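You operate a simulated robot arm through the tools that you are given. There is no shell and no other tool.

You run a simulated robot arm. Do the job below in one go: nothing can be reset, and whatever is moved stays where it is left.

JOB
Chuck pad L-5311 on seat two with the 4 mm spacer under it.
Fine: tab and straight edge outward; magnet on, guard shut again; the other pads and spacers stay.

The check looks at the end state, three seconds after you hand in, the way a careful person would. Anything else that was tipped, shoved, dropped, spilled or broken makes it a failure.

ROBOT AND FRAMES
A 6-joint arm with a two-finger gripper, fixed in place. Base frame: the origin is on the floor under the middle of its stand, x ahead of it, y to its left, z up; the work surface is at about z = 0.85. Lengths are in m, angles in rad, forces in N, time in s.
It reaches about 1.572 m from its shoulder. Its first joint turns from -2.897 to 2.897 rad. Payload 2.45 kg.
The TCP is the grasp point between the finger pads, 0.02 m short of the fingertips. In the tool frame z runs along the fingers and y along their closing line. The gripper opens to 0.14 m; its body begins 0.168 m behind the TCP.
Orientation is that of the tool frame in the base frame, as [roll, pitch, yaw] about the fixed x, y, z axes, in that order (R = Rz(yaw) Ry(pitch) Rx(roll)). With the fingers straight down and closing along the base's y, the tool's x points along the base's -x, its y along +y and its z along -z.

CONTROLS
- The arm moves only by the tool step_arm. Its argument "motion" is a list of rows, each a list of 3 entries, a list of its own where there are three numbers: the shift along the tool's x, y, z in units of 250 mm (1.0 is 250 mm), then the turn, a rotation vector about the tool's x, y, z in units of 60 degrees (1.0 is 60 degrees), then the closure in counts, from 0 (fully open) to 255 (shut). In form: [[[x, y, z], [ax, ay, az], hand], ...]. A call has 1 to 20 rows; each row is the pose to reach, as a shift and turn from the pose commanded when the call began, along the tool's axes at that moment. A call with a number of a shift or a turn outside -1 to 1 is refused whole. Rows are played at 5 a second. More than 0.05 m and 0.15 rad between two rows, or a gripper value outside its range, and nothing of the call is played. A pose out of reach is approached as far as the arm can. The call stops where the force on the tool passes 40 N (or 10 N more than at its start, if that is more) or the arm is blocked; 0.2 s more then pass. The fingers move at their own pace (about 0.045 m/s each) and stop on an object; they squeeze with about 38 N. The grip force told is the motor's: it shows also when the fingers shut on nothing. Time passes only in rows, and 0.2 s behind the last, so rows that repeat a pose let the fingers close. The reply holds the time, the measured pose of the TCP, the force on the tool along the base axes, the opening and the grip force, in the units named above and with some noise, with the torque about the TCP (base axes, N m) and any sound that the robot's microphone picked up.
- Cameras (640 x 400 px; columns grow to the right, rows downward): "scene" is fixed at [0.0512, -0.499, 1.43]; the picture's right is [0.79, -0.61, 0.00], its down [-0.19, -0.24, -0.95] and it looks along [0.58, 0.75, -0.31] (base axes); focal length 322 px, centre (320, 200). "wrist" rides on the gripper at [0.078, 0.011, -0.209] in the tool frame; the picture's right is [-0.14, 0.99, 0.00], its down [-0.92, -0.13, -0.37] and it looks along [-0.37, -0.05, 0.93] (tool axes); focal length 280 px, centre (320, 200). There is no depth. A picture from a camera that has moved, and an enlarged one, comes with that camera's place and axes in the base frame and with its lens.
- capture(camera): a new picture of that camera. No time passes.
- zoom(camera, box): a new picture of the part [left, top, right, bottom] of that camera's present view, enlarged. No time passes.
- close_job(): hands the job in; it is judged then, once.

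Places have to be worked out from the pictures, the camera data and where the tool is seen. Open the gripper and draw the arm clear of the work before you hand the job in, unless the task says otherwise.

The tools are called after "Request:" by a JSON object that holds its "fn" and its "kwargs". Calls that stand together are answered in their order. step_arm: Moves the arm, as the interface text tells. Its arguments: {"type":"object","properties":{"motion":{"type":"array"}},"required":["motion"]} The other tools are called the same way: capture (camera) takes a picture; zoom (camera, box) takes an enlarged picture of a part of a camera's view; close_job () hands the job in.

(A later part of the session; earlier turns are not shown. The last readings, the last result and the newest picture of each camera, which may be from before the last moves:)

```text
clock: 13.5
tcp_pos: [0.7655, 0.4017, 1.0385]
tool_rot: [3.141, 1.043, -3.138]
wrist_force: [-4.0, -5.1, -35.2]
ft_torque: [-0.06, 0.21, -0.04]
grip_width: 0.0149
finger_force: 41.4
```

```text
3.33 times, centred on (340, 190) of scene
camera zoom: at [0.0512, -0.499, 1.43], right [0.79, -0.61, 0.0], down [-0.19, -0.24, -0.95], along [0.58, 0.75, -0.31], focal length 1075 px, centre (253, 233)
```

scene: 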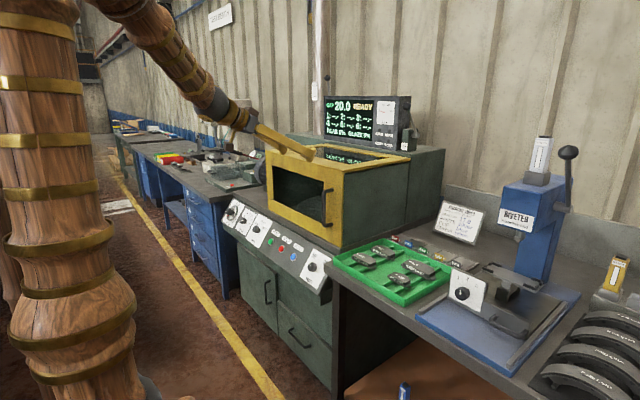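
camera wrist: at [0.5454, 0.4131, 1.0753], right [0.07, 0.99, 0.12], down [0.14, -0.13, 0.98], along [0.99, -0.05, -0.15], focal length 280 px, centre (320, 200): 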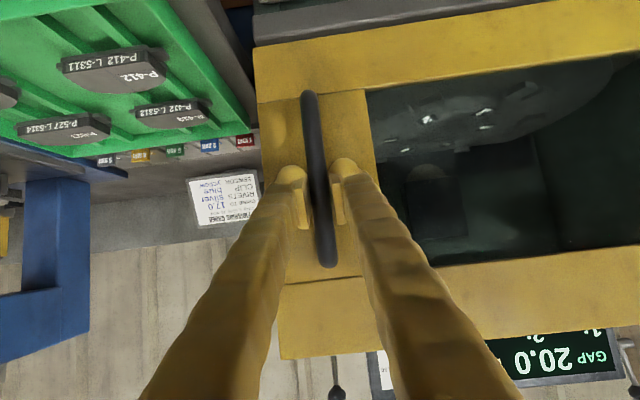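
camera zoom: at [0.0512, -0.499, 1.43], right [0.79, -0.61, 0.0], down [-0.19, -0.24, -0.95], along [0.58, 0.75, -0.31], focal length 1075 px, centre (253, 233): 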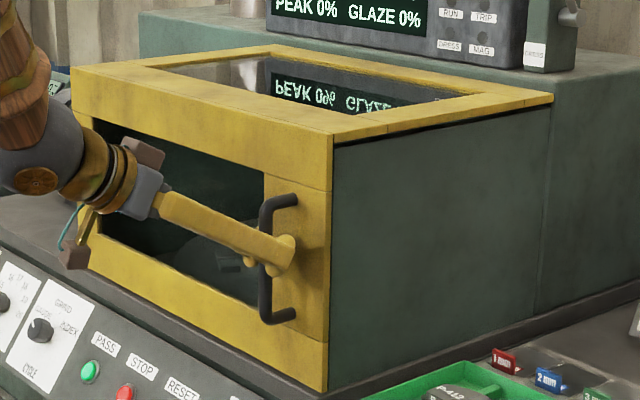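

Lifting only slid the fingers up the bar against 35 N friction; the guard stayed. I now test sideways, toward +y (left), in small steps.

Request:
{"fn": "step_arm", "kwargs": {"motion": [[[0.017, 0.0, 0.01], [0, 0, 0], 255], [[0.017, 0.02, 0.01], [0, 0, 0], 255], [[0.017, 0.04, 0.01], [0, 0, 0], 255], [[0.017, 0.06, 0.01], [0, 0, 0], 255]]}}

Request:
{"fn": "capture", "kwargs": {"camera": "wrist"}}

Request:
{"fn": "zoom", "kwargs": {"camera": "scene", "box": [260, 130, 420, 250]}}

```text
clock: 14.5
tcp_pos: [0.7647, 0.4172, 1.0371]
tool_rot: [3.139, 1.049, -3.14]
wrist_force: [15.3, 2.2, 34.0]
ft_torque: [0.03, -0.37, -0.02]
grip_width: 0.0149
finger_force: 40.9
```

```text
taken
camera wrist: at [0.5462, 0.4283, 1.0723], right [0.07, 0.99, 0.12], down [0.14, -0.13, 0.98], along [0.99, -0.05, -0.15], focal length 280 px, centre (320, 200)
```

wrist: 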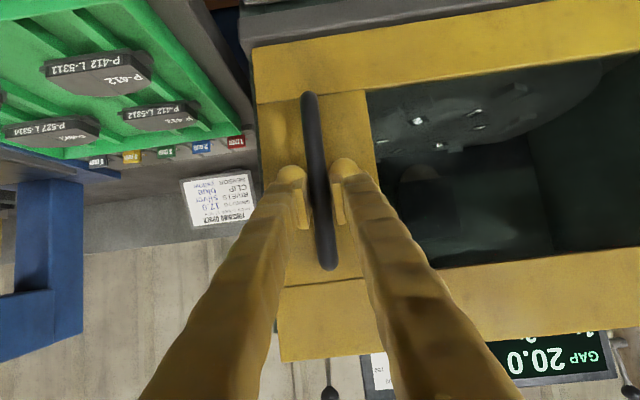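

```text
3.33 times, centred on (340, 190) of scene
camera zoom: at [0.0512, -0.499, 1.43], right [0.79, -0.61, 0.0], down [-0.19, -0.24, -0.95], along [0.58, 0.75, -0.31], focal length 1075 px, centre (253, 233)
```

zoom: 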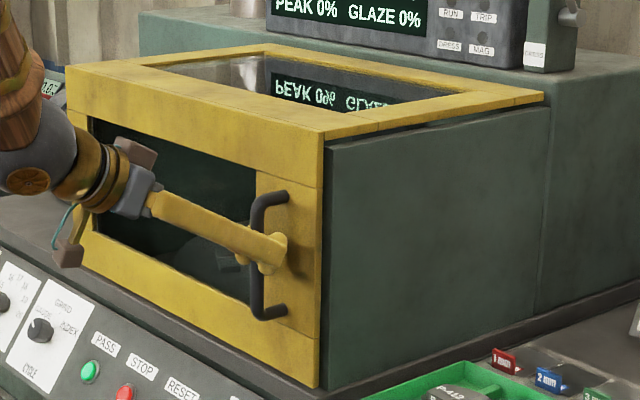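

The guard slid left by about 15 mm, so it is a slide along +y. I keep sliding it left (easing the vertical preload).

Request:
{"fn": "step_arm", "kwargs": {"motion": [[[-0.008, 0.06, -0.005], [0, 0, 0], 255], [[-0.008, 0.16, -0.005], [0, 0, 0], 255], [[-0.008, 0.26, -0.005], [0, 0, 0], 255], [[-0.008, 0.36, -0.005], [0, 0, 0], 255], [[-0.008, 0.46, -0.005], [0, 0, 0], 255], [[-0.008, 0.56, -0.005], [0, 0, 0], 255], [[-0.008, 0.66, -0.005], [0, 0, 0], 255], [[-0.008, 0.76, -0.005], [0, 0, 0], 255], [[-0.008, 0.86, -0.005], [0, 0, 0], 255], [[-0.008, 0.96, -0.005], [0, 0, 0], 255]]}}

Request:
{"fn": "capture", "kwargs": {"camera": "scene"}}

Request:
{"fn": "capture", "kwargs": {"camera": "wrist"}}

```text
clock: 16.7
tcp_pos: [0.7665, 0.6584, 1.0361]
tool_rot: [3.141, 1.045, -3.137]
wrist_force: [17.9, 2.3, -19.3]
ft_torque: [0.0, -0.22, 0.03]
grip_width: 0.0147
finger_force: 41.0
```

```text
taken
```

scene: 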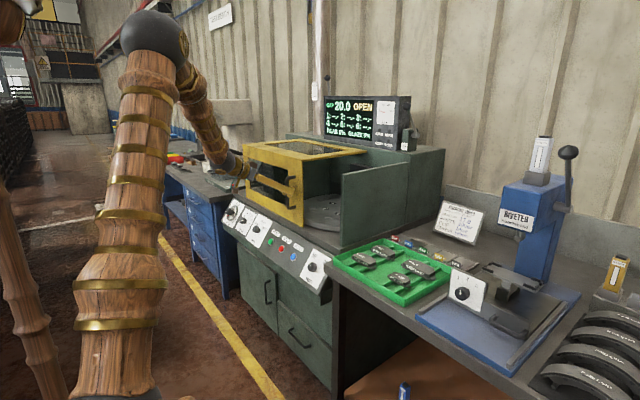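

```text
taken
camera wrist: at [0.5457, 0.6695, 1.0728], right [0.07, 0.99, 0.12], down [0.15, -0.13, 0.98], along [0.99, -0.05, -0.15], focal length 280 px, centre (320, 200)
```

wrist: 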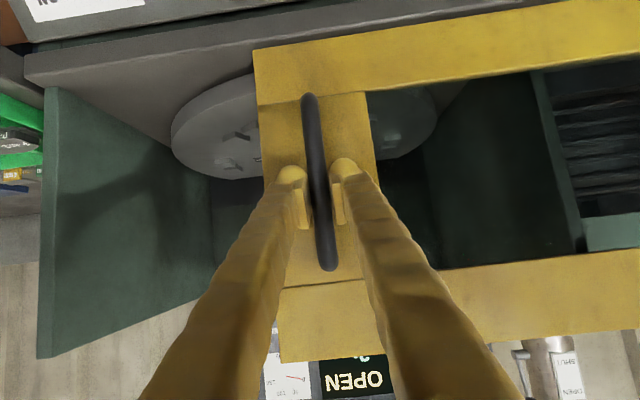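

The guard slides and the display says OPEN. I continue to slide it left further.

Request:
{"fn": "step_arm", "kwargs": {"motion": [[[0.0, 0.1, 0.0], [0, 0, 0], 255], [[0.0, 0.2, 0.0], [0, 0, 0], 255], [[0.0, 0.3, 0.0], [0, 0, 0], 255], [[0.0, 0.4, 0.0], [0, 0, 0], 255], [[0.0, 0.5, 0.0], [0, 0, 0], 255], [[0.0, 0.6, 0.0], [0, 0, 0], 255], [[0.0, 0.7, 0.0], [0, 0, 0], 255], [[0.0, 0.8, 0.0], [0, 0, 0], 255], [[0.0, 0.9, 0.0], [0, 0, 0], 255], [[0.0, 1.0, 0.0], [0, 0, 0], 255]]}}

Request:
{"fn": "capture", "kwargs": {"camera": "scene"}}

Request:
{"fn": "capture", "kwargs": {"camera": "wrist"}}

```text
clock: 18.9
tcp_pos: [0.7649, 0.9097, 1.0396]
tool_rot: [-3.141, 1.043, -3.139]
wrist_force: [-3.8, 1.4, -24.1]
ft_torque: [-0.03, 0.03, 0.04]
grip_width: 0.0147
finger_force: 40.7
```

```text
taken
```

scene: 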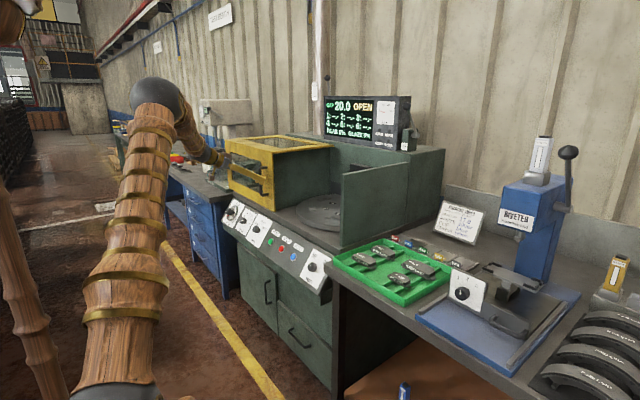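

```text
taken
camera wrist: at [0.5443, 0.9203, 1.0748], right [0.07, 0.99, 0.12], down [0.14, -0.13, 0.98], along [0.99, -0.05, -0.15], focal length 280 px, centre (320, 200)
```

wrist: 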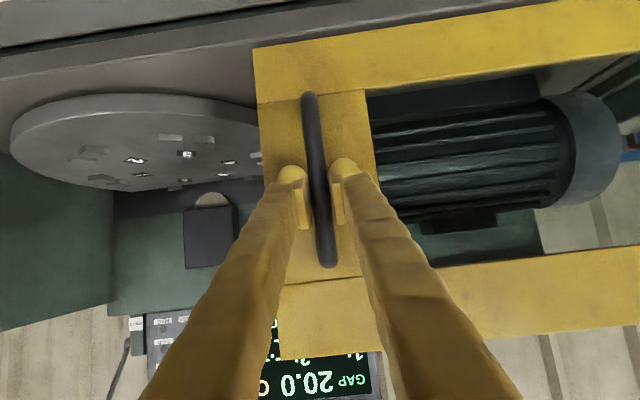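

The guard is 0.51 m to the left and the table is fully exposed, with no side load. I release the handle and back away.

Request:
{"fn": "step_arm", "kwargs": {"motion": [[[0, 0, 0], [0, 0, 0], 160], [[0, 0, 0], [0, 0, 0], 120], [[0, 0, 0], [0, 0, 0], 120], [[0, 0, 0], [0, 0, 0], 120], [[0, 0, -0.1], [0, 0, 0], 120], [[0, 0, -0.25], [0, 0, 0], 120], [[0, 0, -0.4], [0, 0, 0], 120], [[0, 0, -0.6], [0, 0, 0], 120]]}}

Request:
{"fn": "capture", "kwargs": {"camera": "scene"}}

Request:
{"fn": "zoom", "kwargs": {"camera": "scene", "box": [210, 110, 450, 260]}}

```text
clock: 20.7
tcp_pos: [0.6341, 0.9066, 1.1123]
tool_rot: [-3.14, 1.046, -3.137]
wrist_force: [0.7, 0.8, -0.3]
ft_torque: [-0.02, -0.06, -0.03]
grip_width: 0.0743
finger_force: 0.0
```

```text
taken
```

scene: 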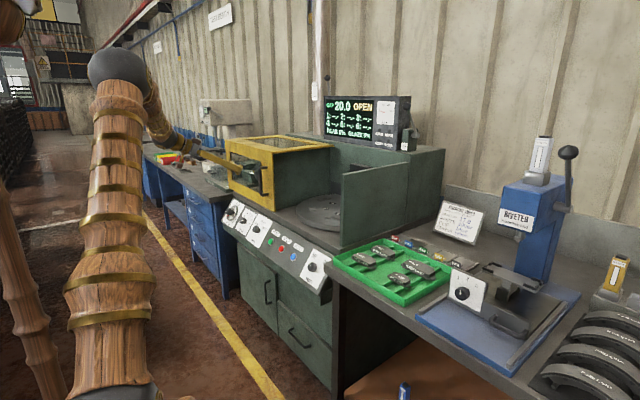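

```text
2.67 times, centred on (330, 185) of scene
camera zoom: at [0.0512, -0.499, 1.43], right [0.79, -0.61, 0.0], down [-0.19, -0.24, -0.95], along [0.58, 0.75, -0.31], focal length 860 px, centre (293, 240)
```

zoom: 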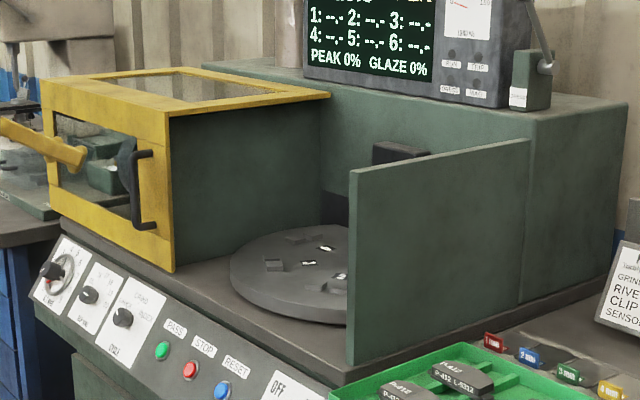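

Released cleanly. I swing the gripper back to vertical and move above the table to look at the seats from above.

Request:
{"fn": "step_arm", "kwargs": {"motion": [[[-0.077, -0.089, -0.044], [0, 0.111, 0], 60], [[-0.154, -0.178, -0.089], [0, 0.222, 0], 0], [[-0.231, -0.267, -0.133], [0, 0.333, 0], 0], [[-0.308, -0.356, -0.178], [0, 0.444, 0], 0], [[-0.385, -0.444, -0.222], [0, 0.556, 0], 0], [[-0.462, -0.533, -0.267], [0, 0.667, 0], 0], [[-0.539, -0.622, -0.311], [0, 0.778, 0], 0], [[-0.616, -0.711, -0.356], [0, 0.889, 0], 0], [[-0.693, -0.8, -0.4], [0, 1.0, 0], 0]]}}

Request:
{"fn": "step_arm", "kwargs": {"motion": [[[-0.077, -0.138, -0.058], [0, 0, 0], 0], [[-0.155, -0.277, -0.117], [0, 0, 0], 0], [[-0.232, -0.415, -0.175], [0, 0, 0], 0], [[-0.309, -0.553, -0.233], [0, 0, 0], 0], [[-0.387, -0.692, -0.292], [0, 0, 0], 0], [[-0.464, -0.83, -0.35], [0, 0, 0], 0]]}}

Request:
{"fn": "capture", "kwargs": {"camera": "wrist"}}

Request:
{"fn": "capture", "kwargs": {"camera": "scene"}}

```text
clock: 22.7
tcp_pos: [0.6346, 0.7071, 1.3134]
tool_rot: [3.141, -0.003, -3.138]
wrist_force: [0.6, -1.0, 0.0]
ft_torque: [0.0, -0.03, -0.05]
grip_width: 0.1399
finger_force: 0.1
```

```text
clock: 24.1
tcp_pos: [0.7528, 0.4978, 1.3982]
tool_rot: [3.141, -0.003, -3.139]
wrist_force: [0.4, -0.3, 0.2]
ft_torque: [0.02, 0.02, -0.05]
grip_width: 0.1397
finger_force: 0.0
```

```text
taken
camera wrist: at [0.6764, 0.5095, 1.6061], right [0.13, 0.99, 0.0], down [0.92, -0.12, 0.37], along [0.36, -0.05, -0.93], focal length 280 px, centre (320, 200)
```

wrist: 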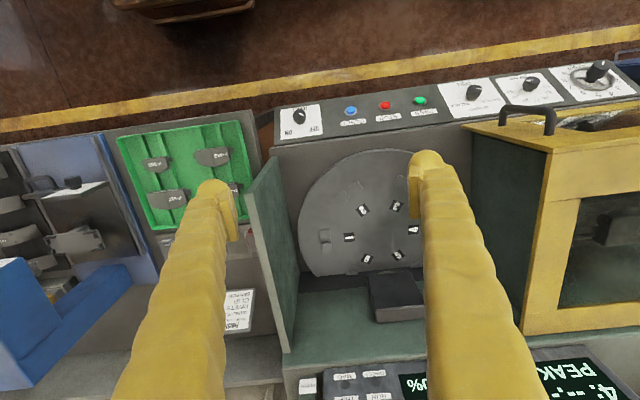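

```text
taken
```

scene: 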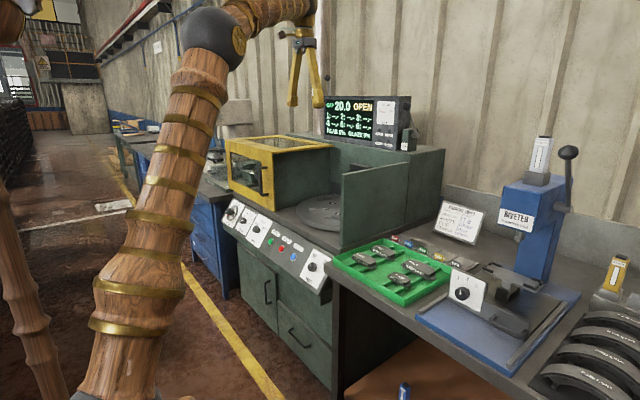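

The table is now in clear view from above. I zoom in on it to see seat 2 and also zoom on the magnet knob.

Request:
{"fn": "zoom", "kwargs": {"camera": "wrist", "box": [290, 145, 450, 285]}}

Request:
{"fn": "zoom", "kwargs": {"camera": "wrist", "box": [310, 140, 420, 210]}}

Request:
{"fn": "zoom", "kwargs": {"camera": "wrist", "box": [110, 110, 260, 240]}}

Request:
{"fn": "zoom", "kwargs": {"camera": "wrist", "box": [270, 90, 340, 150]}}

Request:
{"fn": "zoom", "kwargs": {"camera": "scene", "box": [290, 190, 345, 225]}}

```text
2.86 times, centred on (370, 215) of wrist
camera zoom: at [0.6764, 0.5095, 1.6061], right [0.13, 0.99, 0.0], down [0.92, -0.12, 0.37], along [0.36, -0.05, -0.93], focal length 801 px, centre (177, 157)
```

zoom: 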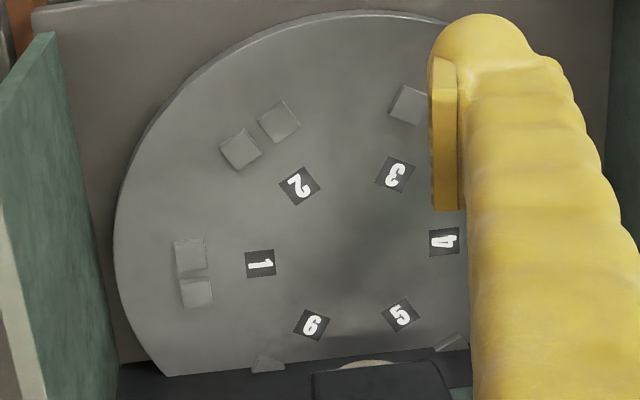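

```text
5.71 times, centred on (365, 175) of wrist
camera zoom: at [0.6764, 0.5095, 1.6061], right [0.13, 0.99, 0.0], down [0.92, -0.12, 0.37], along [0.36, -0.05, -0.93], focal length 1602 px, centre (63, 343)
```

zoom: 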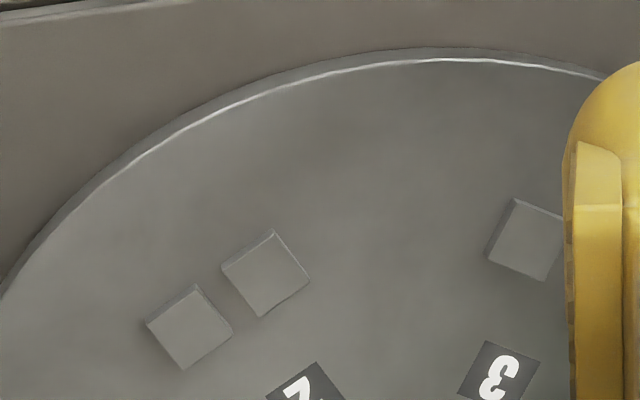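

```text
3.08 times, centred on (185, 175) of wrist
camera zoom: at [0.6764, 0.5095, 1.6061], right [0.13, 0.99, 0.0], down [0.92, -0.12, 0.37], along [0.36, -0.05, -0.93], focal length 863 px, centre (735, 277)
```

zoom: 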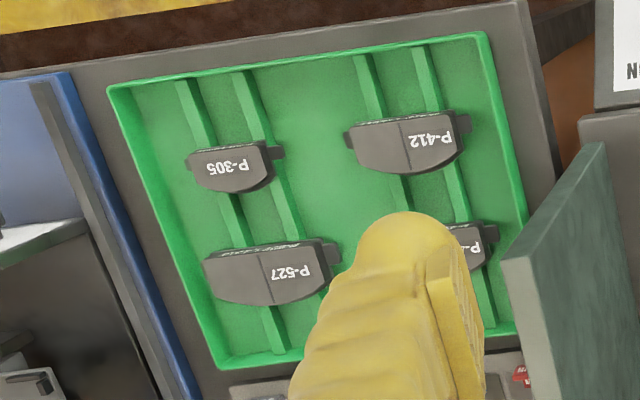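

```text
6.67 times, centred on (305, 120) of wrist
camera zoom: at [0.6764, 0.5095, 1.6061], right [0.13, 0.99, 0.0], down [0.92, -0.12, 0.37], along [0.36, -0.05, -0.93], focal length 1869 px, centre (420, 733)
```

zoom: 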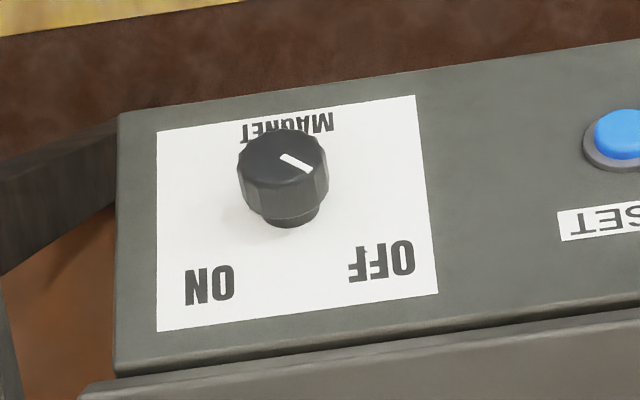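

```text
11.43 times, centred on (318, 208) of scene
camera zoom: at [0.0512, -0.499, 1.43], right [0.79, -0.61, 0.0], down [-0.19, -0.24, -0.95], along [0.58, 0.75, -0.31], focal length 3685 px, centre (349, 114)
```

zoom: 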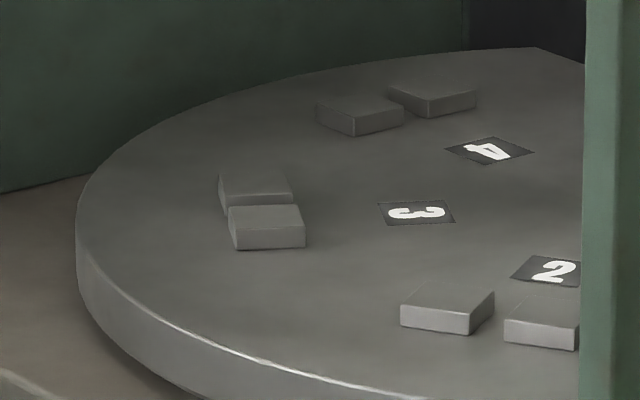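

Seat 2's outward direction from the table centre (~1.08, 0.63) is about (−0.87, −0.5); it has two small raised blocks. I need a closer look at the seat to understand how parts locate, so I descend above it and also check any signs.

Request:
{"fn": "step_arm", "kwargs": {"motion": [[[-0.0885, 0.021, 0.124], [0, 0, 0], 0], [[-0.177, 0.042, 0.248], [0, 0, 0], 0], [[-0.2655, 0.063, 0.372], [0, 0, 0], 0], [[-0.354, 0.084, 0.496], [0, 0, 0], 0], [[-0.4425, 0.105, 0.62], [0, 0, 0], 0], [[-0.531, 0.126, 0.744], [0, 0, 0], 0], [[-0.6195, 0.147, 0.868], [0, 0, 0], 0], [[-0.708, 0.168, 0.992], [0, 0, 0], 0]]}}

Request:
{"fn": "capture", "kwargs": {"camera": "wrist"}}

Request:
{"fn": "zoom", "kwargs": {"camera": "wrist", "box": [180, 0, 480, 200]}}

Request:
{"fn": "zoom", "kwargs": {"camera": "scene", "box": [190, 0, 250, 40]}}

Request:
{"fn": "zoom", "kwargs": {"camera": "scene", "box": [20, 0, 180, 110]}}

```text
clock: 25.9
tcp_pos: [0.9278, 0.5428, 1.1531]
tool_rot: [-3.142, 0.0, -3.138]
wrist_force: [0.7, 0.5, 0.4]
ft_torque: [0.04, -0.04, 0.0]
grip_width: 0.1402
finger_force: 0.0
```

```text
taken
camera wrist: at [0.8505, 0.5539, 1.3603], right [0.13, 0.99, 0.0], down [0.92, -0.13, 0.37], along [0.36, -0.05, -0.93], focal length 280 px, centre (320, 200)
```

wrist: 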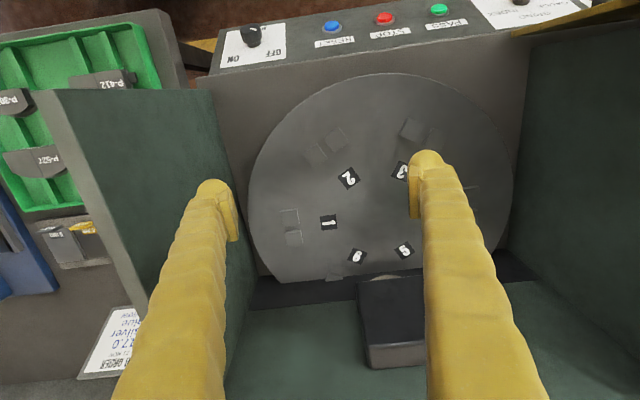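

```text
2.00 times, centred on (330, 100) of wrist
camera zoom: at [0.8505, 0.5539, 1.3603], right [0.13, 0.99, 0.0], down [0.92, -0.13, 0.37], along [0.36, -0.05, -0.93], focal length 561 px, centre (300, 400)
```

zoom: 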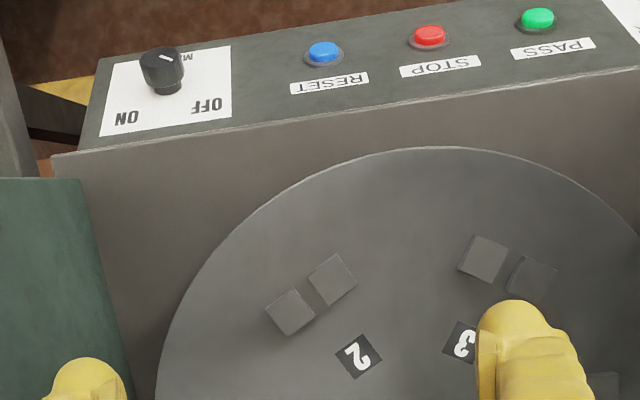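

```text
10.00 times, centred on (220, 20) of scene
camera zoom: at [0.0512, -0.499, 1.43], right [0.79, -0.61, 0.0], down [-0.19, -0.24, -0.95], along [0.58, 0.75, -0.31], focal length 3224 px, centre (1320, 2000)
```

zoom: 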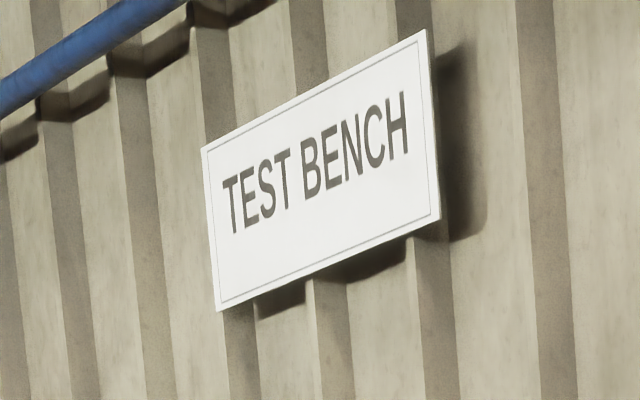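

```text
3.64 times, centred on (100, 55) of scene
camera zoom: at [0.0512, -0.499, 1.43], right [0.79, -0.61, 0.0], down [-0.19, -0.24, -0.95], along [0.58, 0.75, -0.31], focal length 1172 px, centre (1120, 727)
```

zoom: 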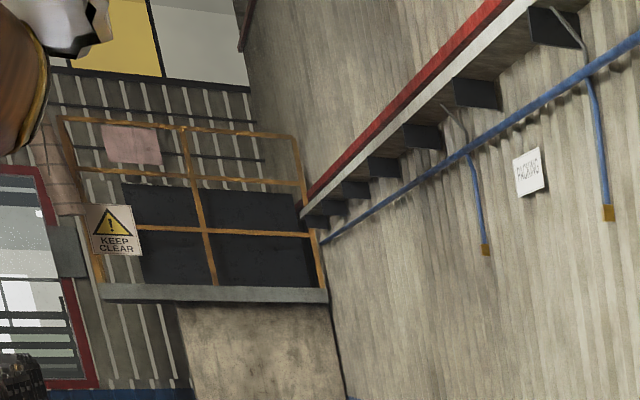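

I take a tighter zoom on seat 2's blocks and the area around them.

Request:
{"fn": "zoom", "kwargs": {"camera": "wrist", "box": [270, 90, 390, 200]}}

Request:
{"fn": "zoom", "kwargs": {"camera": "wrist", "box": [250, 190, 420, 300]}}

Request:
{"fn": "zoom", "kwargs": {"camera": "wrist", "box": [0, 60, 180, 280]}}

Request:
{"fn": "zoom", "kwargs": {"camera": "wrist", "box": [340, 230, 440, 380]}}

```text
3.64 times, centred on (330, 145) of wrist
camera zoom: at [0.8505, 0.5539, 1.3603], right [0.13, 0.99, 0.0], down [0.92, -0.13, 0.37], along [0.36, -0.05, -0.93], focal length 1020 px, centre (284, 400)
```

zoom: 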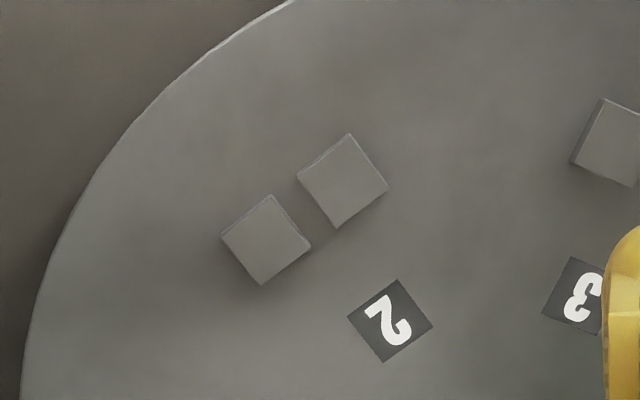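

```text
3.64 times, centred on (335, 245) of wrist
camera zoom: at [0.8505, 0.5539, 1.3603], right [0.13, 0.99, 0.0], down [0.92, -0.13, 0.37], along [0.36, -0.05, -0.93], focal length 1020 px, centre (266, 36)
```

zoom: 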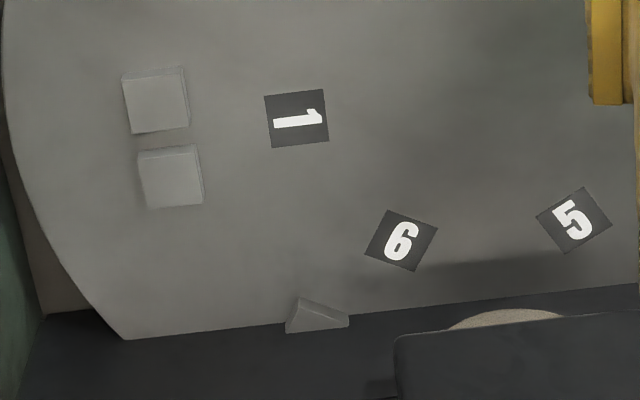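

```text
1.82 times, centred on (90, 170) of wrist
camera zoom: at [0.8505, 0.5539, 1.3603], right [0.13, 0.99, 0.0], down [0.92, -0.13, 0.37], along [0.36, -0.05, -0.93], focal length 510 px, centre (738, 254)
```

zoom: 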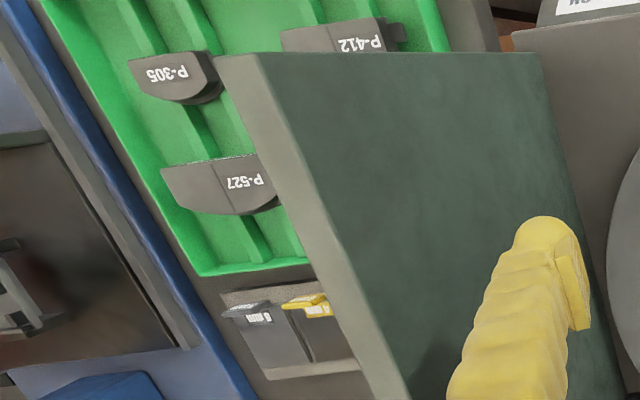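

```text
2.67 times, centred on (390, 305) of wrist
camera zoom: at [0.8505, 0.5539, 1.3603], right [0.13, 0.99, 0.0], down [0.92, -0.13, 0.37], along [0.36, -0.05, -0.93], focal length 748 px, centre (133, -80)
```

zoom: 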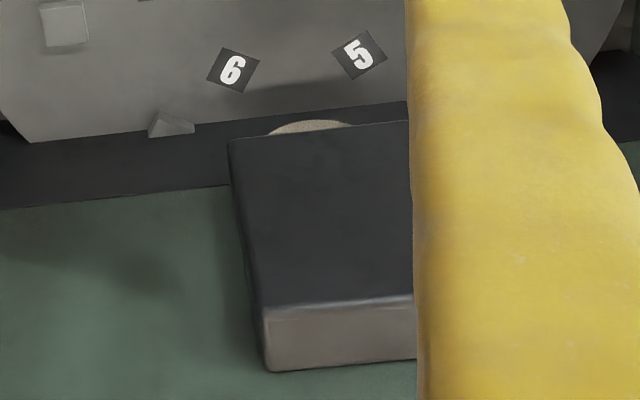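

I want to see from the side how high the seat blocks are relative to the grinding wheel's gap (20.0), which tells whether the blocks are the seat faces. I tilt forward and go low in front of the table.

Request:
{"fn": "step_arm", "kwargs": {"motion": [[[0.003, 0.039, 0.07], [0, -0.111, 0], 0], [[0.007, 0.077, 0.14], [0, -0.222, 0], 0], [[0.01, 0.116, 0.21], [0, -0.333, 0], 0], [[0.014, 0.155, 0.28], [0, -0.444, 0], 0], [[0.018, 0.193, 0.35], [0, -0.556, 0], 0], [[0.021, 0.232, 0.43], [0, -0.667, 0], 0], [[0.025, 0.271, 0.52], [0, -0.778, 0], 0], [[0.028, 0.309, 0.61], [0, -0.889, 0], 0], [[0.032, 0.348, 0.7], [0, -1.0, 0], 0]]}}

Request:
{"fn": "capture", "kwargs": {"camera": "wrist"}}

Request:
{"fn": "zoom", "kwargs": {"camera": "wrist", "box": [220, 100, 440, 230]}}

```text
clock: 27.9
tcp_pos: [0.9217, 0.6306, 0.9774]
tool_rot: [3.14, 1.045, -3.14]
wrist_force: [-0.1, 1.0, 1.4]
ft_torque: [0.04, 0.08, 0.03]
grip_width: 0.1402
finger_force: 0.1
```

```text
taken
camera wrist: at [0.7013, 0.641, 1.0125], right [0.07, 0.99, 0.12], down [0.14, -0.13, 0.98], along [0.99, -0.05, -0.15], focal length 280 px, centre (320, 200)
```

wrist: 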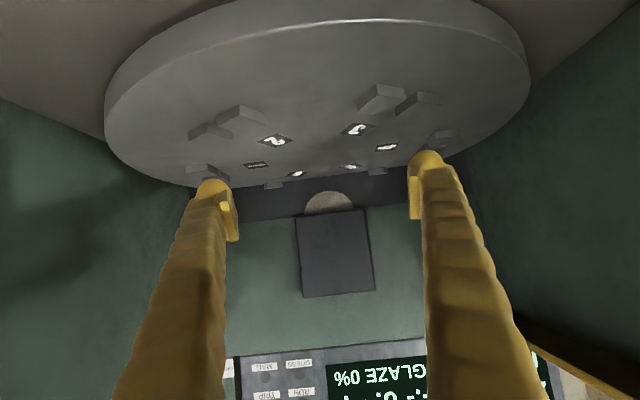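

```text
2.91 times, centred on (330, 165) of wrist
camera zoom: at [0.7013, 0.641, 1.0125], right [0.07, 0.99, 0.12], down [0.14, -0.13, 0.98], along [0.99, -0.05, -0.15], focal length 816 px, centre (291, 302)
```

zoom: 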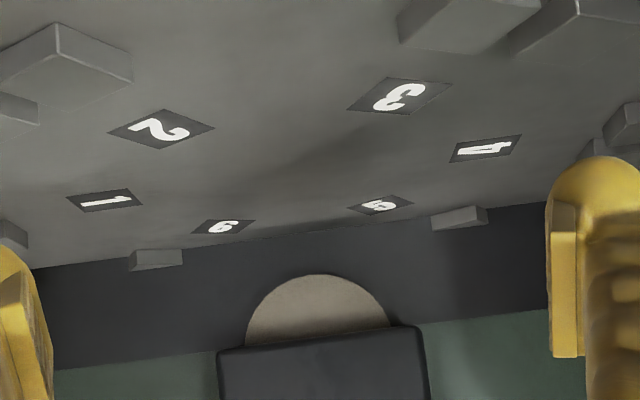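

The wheel's lowest point works out to z ≈ 0.925, about 30 mm above the table top (0.895). I measure block height precisely: if the blocks are ~10 mm tall, the displayed gap 20.0 is measured from block tops, meaning the blocks are the seat faces.

Request:
{"fn": "zoom", "kwargs": {"camera": "wrist", "box": [180, 70, 290, 150]}}

Request:
{"fn": "zoom", "kwargs": {"camera": "wrist", "box": [255, 140, 415, 230]}}

Request:
{"fn": "zoom", "kwargs": {"camera": "wrist", "box": [340, 60, 460, 150]}}

```text
5.00 times, centred on (235, 110) of wrist
camera zoom: at [0.7013, 0.641, 1.0125], right [0.07, 0.99, 0.12], down [0.14, -0.13, 0.98], along [0.99, -0.05, -0.15], focal length 1402 px, centre (745, 650)
```

zoom: 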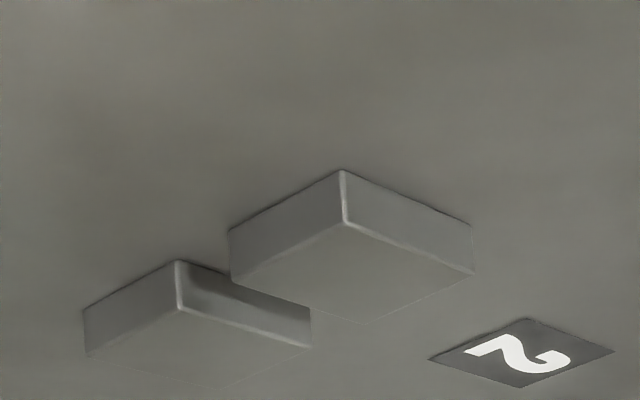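

```text
4.00 times, centred on (335, 185) of wrist
camera zoom: at [0.7013, 0.641, 1.0125], right [0.07, 0.99, 0.12], down [0.14, -0.13, 0.98], along [0.99, -0.05, -0.15], focal length 1122 px, centre (260, 260)
```

zoom: 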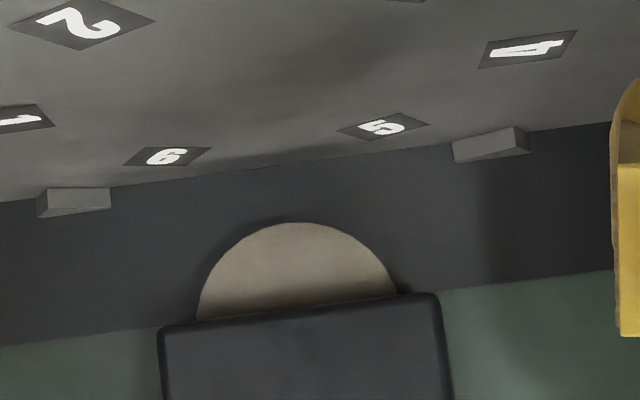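

```text
4.44 times, centred on (400, 105) of wrist
camera zoom: at [0.7013, 0.641, 1.0125], right [0.07, 0.99, 0.12], down [0.14, -0.13, 0.98], along [0.99, -0.05, -0.15], focal length 1246 px, centre (-36, 622)
```

zoom: 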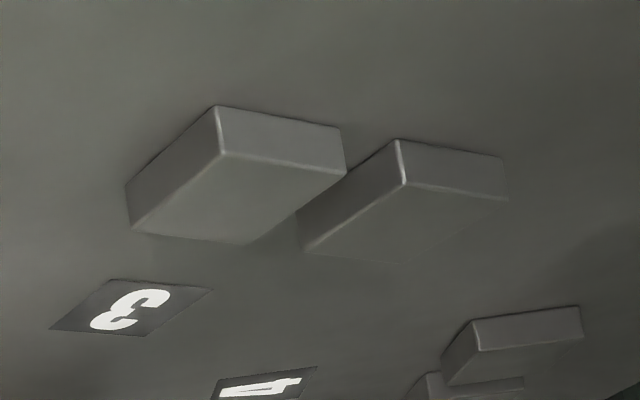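

Block height is ~9–10 mm and the wheel-to-block-top gap is ~20 mm, so the two raised blocks are the seat itself (pole faces); seat 2 centre ≈ (0.938, 0.550), top z ≈ 0.905. Now I raise the arm and go look closely at the tray and spacers.

Request:
{"fn": "step_arm", "kwargs": {"motion": [[[-0.097, -0.044, -0.081], [0, 0.111, 0], 0], [[-0.193, -0.089, -0.163], [0, 0.222, 0], 0], [[-0.29, -0.133, -0.244], [0, 0.333, 0], 0], [[-0.387, -0.178, -0.326], [0, 0.444, 0], 0], [[-0.483, -0.222, -0.407], [0, 0.556, 0], 0], [[-0.58, -0.267, -0.489], [0, 0.667, 0], 0], [[-0.677, -0.311, -0.57], [0, 0.778, 0], 0], [[-0.773, -0.356, -0.652], [0, 0.889, 0], 0], [[-0.87, -0.4, -0.733], [0, 1.0, 0], 0]]}}

Request:
{"fn": "step_arm", "kwargs": {"motion": [[[0.0, -0.19, 0.0], [0, 0, 0], 0], [[0.0, -0.38, 0.0], [0, 0, 0], 0], [[0.0, -0.57, 0.0], [0, 0, 0], 0], [[0.0, -0.76, 0.0], [0, 0, 0], 0], [[0.0, -0.95, 0.0], [0, 0, 0], 0], [[0.0, -1.0, 0.0], [0, 0, 0], 0]]}}

Request:
{"fn": "capture", "kwargs": {"camera": "wrist"}}

Request:
{"fn": "capture", "kwargs": {"camera": "scene"}}

```text
clock: 29.9
tcp_pos: [0.8691, 0.5289, 1.2557]
tool_rot: [3.14, -0.003, -3.138]
wrist_force: [-0.5, -0.5, 0.2]
ft_torque: [0.01, -0.09, 0.0]
grip_width: 0.1398
finger_force: 0.1
```

```text
clock: 31.3
tcp_pos: [0.8733, 0.2797, 1.2587]
tool_rot: [3.141, -0.002, -3.138]
wrist_force: [0.5, 0.0, 0.1]
ft_torque: [0.0, 0.04, -0.02]
grip_width: 0.1401
finger_force: 0.0
```

```text
taken
camera wrist: at [0.7944, 0.2906, 1.4658], right [0.13, 0.99, 0.0], down [0.92, -0.13, 0.37], along [0.36, -0.05, -0.93], focal length 280 px, centre (320, 200)
```

wrist: 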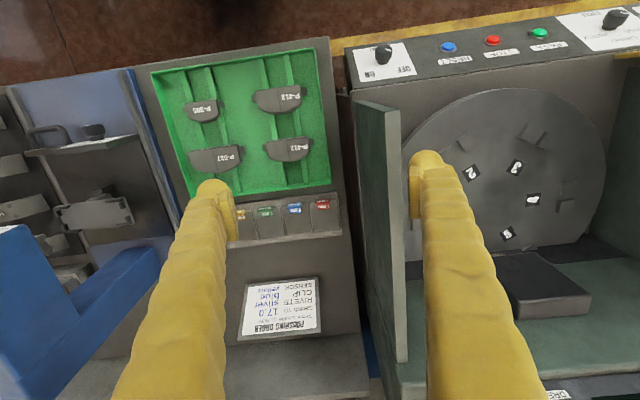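

```text
taken
```

scene: 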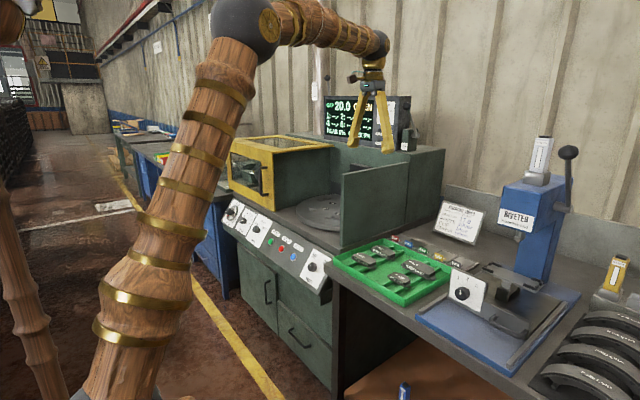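

I move over the tray and lower for a close view of the pads and spacers.

Request:
{"fn": "step_arm", "kwargs": {"motion": [[[0.0, -0.15, 0.0], [0, 0, 0], 0], [[0.0, -0.3, 0.0], [0, 0, 0], 0], [[0.0, -0.45, 0.1], [0, 0, 0], 0], [[0.0, -0.6, 0.25], [0, 0, 0], 0], [[0.0, -0.6, 0.42], [0, 0, 0], 0], [[0.0, -0.6, 0.56], [0, 0, 0], 0]]}}

Request:
{"fn": "capture", "kwargs": {"camera": "wrist"}}

Request:
{"fn": "zoom", "kwargs": {"camera": "wrist", "box": [280, 30, 480, 190]}}

Request:
{"fn": "zoom", "kwargs": {"camera": "wrist", "box": [220, 190, 430, 320]}}

```text
refused: row 4 steps farther than a row can; nothing moved
```

```text
taken
camera wrist: at [0.7944, 0.2906, 1.4658], right [0.13, 0.99, 0.0], down [0.92, -0.13, 0.37], along [0.36, -0.05, -0.93], focal length 280 px, centre (320, 200)
```

wrist: 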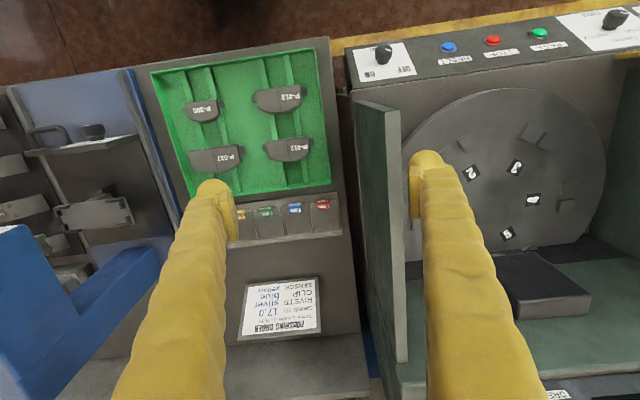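

```text
2.50 times, centred on (380, 110) of wrist
camera zoom: at [0.7944, 0.2906, 1.4658], right [0.13, 0.99, 0.0], down [0.92, -0.13, 0.37], along [0.36, -0.05, -0.93], focal length 701 px, centre (170, 425)
```

zoom: 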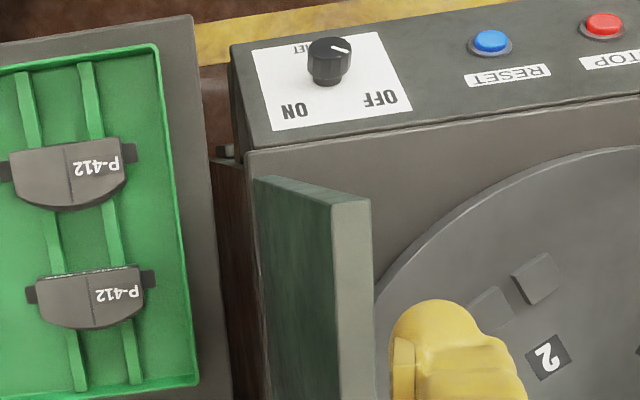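

```text
3.05 times, centred on (325, 255) of wrist
camera zoom: at [0.7944, 0.2906, 1.4658], right [0.13, 0.99, 0.0], down [0.92, -0.13, 0.37], along [0.36, -0.05, -0.93], focal length 854 px, centre (305, 32)
```

zoom: 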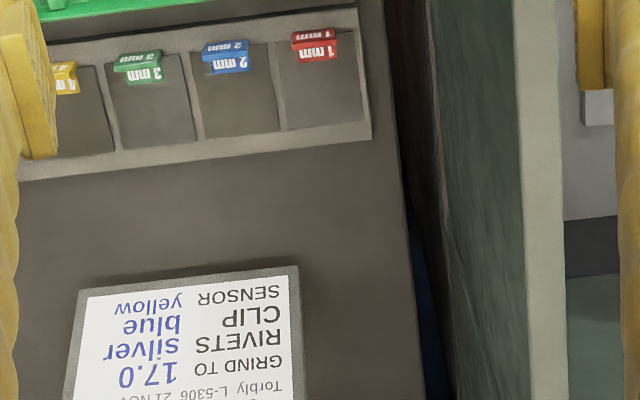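

The call was refused for a step slightly too long; nothing moved. I redo it with shorter steps.

Request:
{"fn": "step_arm", "kwargs": {"motion": [[[0.0, -0.15, 0.0], [0, 0, 0], 0], [[0.0, -0.3, 0.0], [0, 0, 0], 0], [[0.0, -0.42, 0.08], [0, 0, 0], 0], [[0.0, -0.52, 0.2], [0, 0, 0], 0], [[0.0, -0.6, 0.32], [0, 0, 0], 0], [[0.0, -0.6, 0.46], [0, 0, 0], 0], [[0.0, -0.6, 0.56], [0, 0, 0], 0]]}}

Request:
{"fn": "capture", "kwargs": {"camera": "wrist"}}

Request:
{"fn": "zoom", "kwargs": {"camera": "wrist", "box": [280, 30, 480, 190]}}

Request:
{"fn": "zoom", "kwargs": {"camera": "wrist", "box": [220, 190, 430, 320]}}

```text
clock: 32.9
tcp_pos: [0.8712, 0.1302, 1.1155]
tool_rot: [3.141, -0.001, -3.138]
wrist_force: [0.1, 0.6, 0.5]
ft_torque: [-0.01, -0.02, -0.02]
grip_width: 0.1401
finger_force: 0.1
```

```text
taken
camera wrist: at [0.7937, 0.141, 1.324], right [0.13, 0.99, 0.0], down [0.92, -0.13, 0.37], along [0.36, -0.05, -0.93], focal length 280 px, centre (320, 200)
```

wrist: 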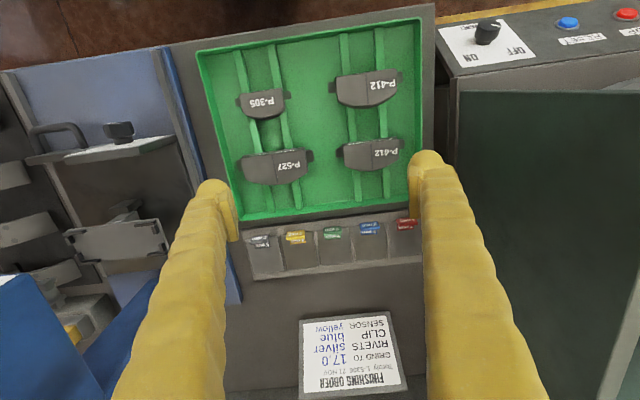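

```text
2.50 times, centred on (380, 110) of wrist
camera zoom: at [0.7937, 0.141, 1.324], right [0.13, 0.99, 0.0], down [0.92, -0.13, 0.37], along [0.36, -0.05, -0.93], focal length 701 px, centre (170, 425)
```

zoom: 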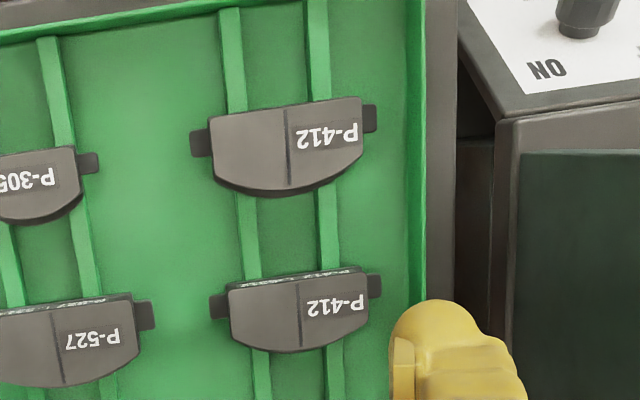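

```text
3.05 times, centred on (325, 255) of wrist
camera zoom: at [0.7937, 0.141, 1.324], right [0.13, 0.99, 0.0], down [0.92, -0.13, 0.37], along [0.36, -0.05, -0.93], focal length 854 px, centre (305, 32)
```

zoom: 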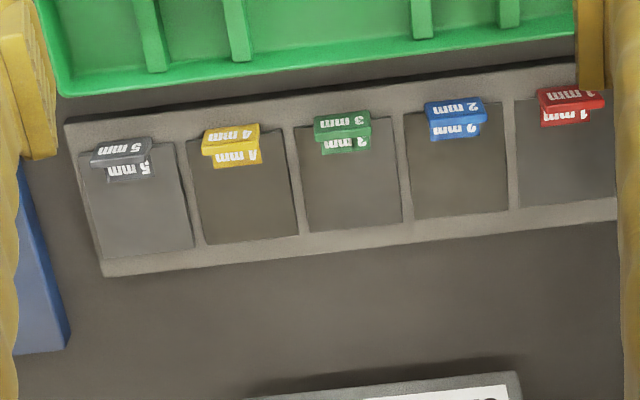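

I zoom tighter on the 4 mm spacer's tab, the tray's wall near pad L-5311, and the gripper fingertips to judge clearances.

Request:
{"fn": "zoom", "kwargs": {"camera": "wrist", "box": [275, 220, 355, 275]}}

Request:
{"fn": "zoom", "kwargs": {"camera": "scene", "box": [420, 235, 470, 270]}}

Request:
{"fn": "zoom", "kwargs": {"camera": "scene", "box": [330, 60, 470, 260]}}

Request:
{"fn": "zoom", "kwargs": {"camera": "wrist", "box": [325, 50, 435, 120]}}

```text
7.27 times, centred on (315, 248) of wrist
camera zoom: at [0.7937, 0.141, 1.324], right [0.13, 0.99, 0.0], down [0.92, -0.13, 0.37], along [0.36, -0.05, -0.93], focal length 2039 px, centre (356, -146)
```

zoom: 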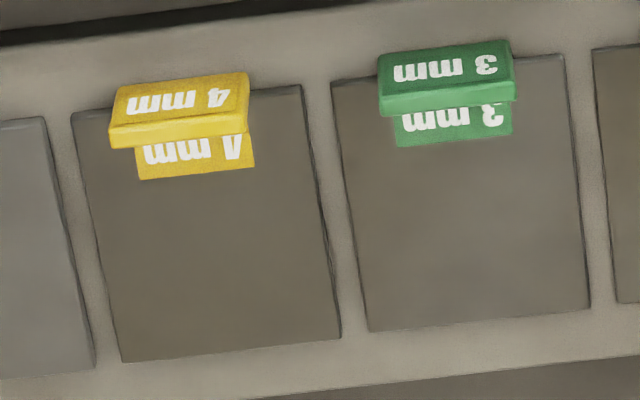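

```text
11.43 times, centred on (445, 252) of scene
camera zoom: at [0.0512, -0.499, 1.43], right [0.79, -0.61, 0.0], down [-0.19, -0.24, -0.95], along [0.58, 0.75, -0.31], focal length 3685 px, centre (-1109, -400)
```

zoom: 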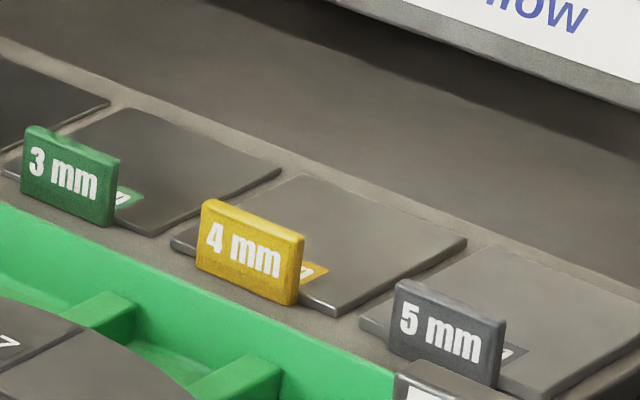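

```text
2.00 times, centred on (400, 160) of scene
camera zoom: at [0.0512, -0.499, 1.43], right [0.79, -0.61, 0.0], down [-0.19, -0.24, -0.95], along [0.58, 0.75, -0.31], focal length 645 px, centre (160, 280)
```

zoom: 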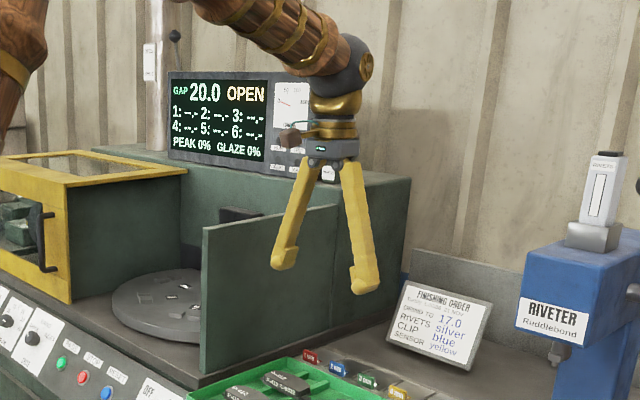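

```text
5.71 times, centred on (380, 85) of wrist
camera zoom: at [0.7937, 0.141, 1.324], right [0.13, 0.99, 0.0], down [0.92, -0.13, 0.37], along [0.36, -0.05, -0.93], focal length 1602 px, centre (-23, 857)
```

zoom: 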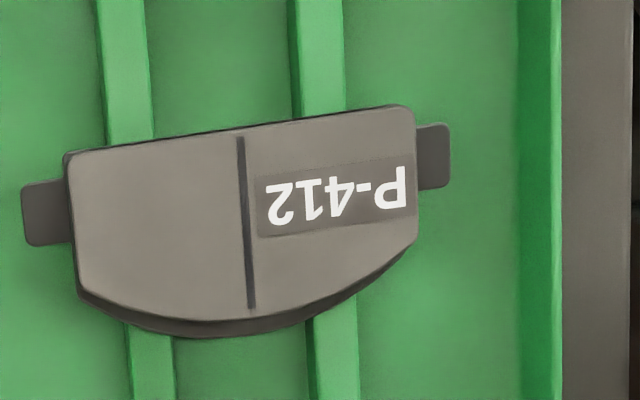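

The spacer is a ~77 × 60 mm plate with an upright tab (34 mm wide, ~22 mm high, 5 mm thick) on its front edge at about x 1.029–1.034, y 0.063. I look at the fingertip shape to plan the clearances.

Request:
{"fn": "zoom", "kwargs": {"camera": "wrist", "box": [150, 160, 260, 270]}}

Request:
{"fn": "zoom", "kwargs": {"camera": "wrist", "box": [390, 130, 500, 240]}}

Request:
{"fn": "zoom", "kwargs": {"camera": "scene", "box": [385, 120, 445, 220]}}

```text
3.64 times, centred on (205, 215) of wrist
camera zoom: at [0.7937, 0.141, 1.324], right [0.13, 0.99, 0.0], down [0.92, -0.13, 0.37], along [0.36, -0.05, -0.93], focal length 1020 px, centre (738, 146)
```

zoom: 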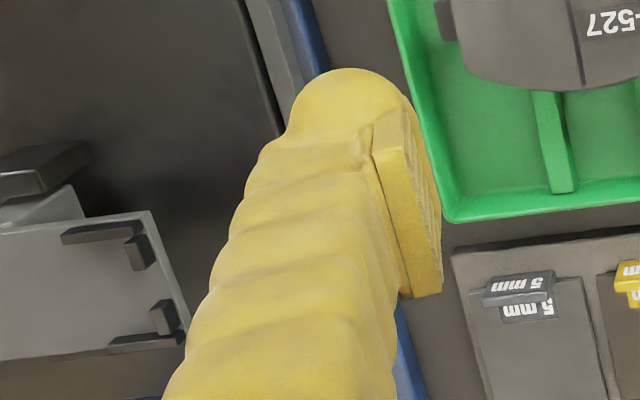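

```text
3.64 times, centred on (445, 185) of wrist
camera zoom: at [0.7937, 0.141, 1.324], right [0.13, 0.99, 0.0], down [0.92, -0.13, 0.37], along [0.36, -0.05, -0.93], focal length 1020 px, centre (-134, 254)
```

zoom: 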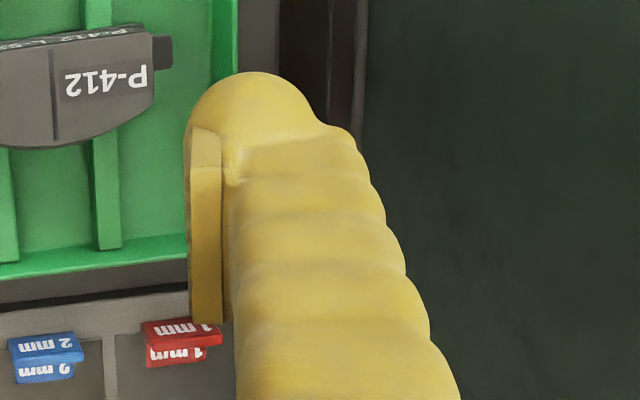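

```text
4.00 times, centred on (415, 170) of scene
camera zoom: at [0.0512, -0.499, 1.43], right [0.79, -0.61, 0.0], down [-0.19, -0.24, -0.95], along [0.58, 0.75, -0.31], focal length 1290 px, centre (-60, 320)
```

zoom: 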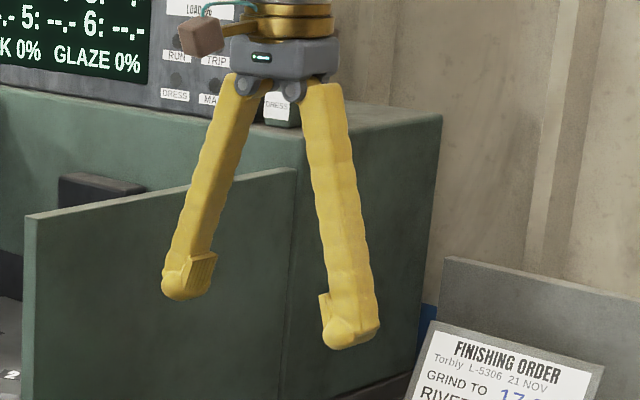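

I zoom the scene camera tightly on pad L-5311 and the tray rim to get their heights.

Request:
{"fn": "zoom", "kwargs": {"camera": "scene", "box": [348, 240, 384, 268]}}

Request:
{"fn": "zoom", "kwargs": {"camera": "scene", "box": [330, 240, 400, 300]}}

```text
14.29 times, centred on (366, 254) of scene
camera zoom: at [0.0512, -0.499, 1.43], right [0.79, -0.61, 0.0], down [-0.19, -0.24, -0.95], along [0.58, 0.75, -0.31], focal length 4606 px, centre (-337, -571)
```

zoom: 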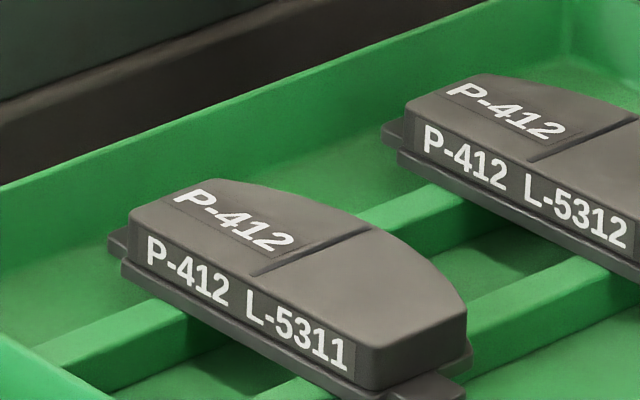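

```text
6.67 times, centred on (365, 270) of scene
camera zoom: at [0.0512, -0.499, 1.43], right [0.79, -0.61, 0.0], down [-0.19, -0.24, -0.95], along [0.58, 0.75, -0.31], focal length 2149 px, centre (20, -267)
```

zoom: 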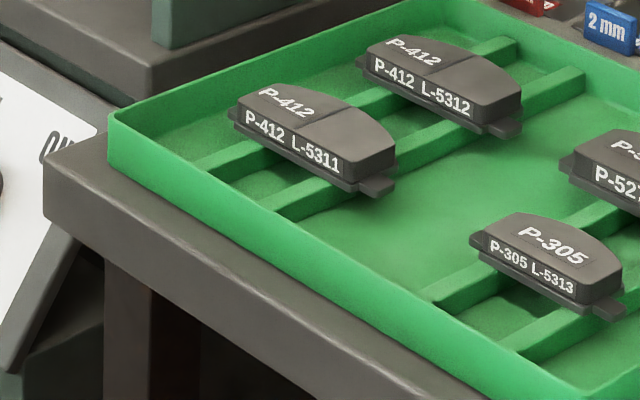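

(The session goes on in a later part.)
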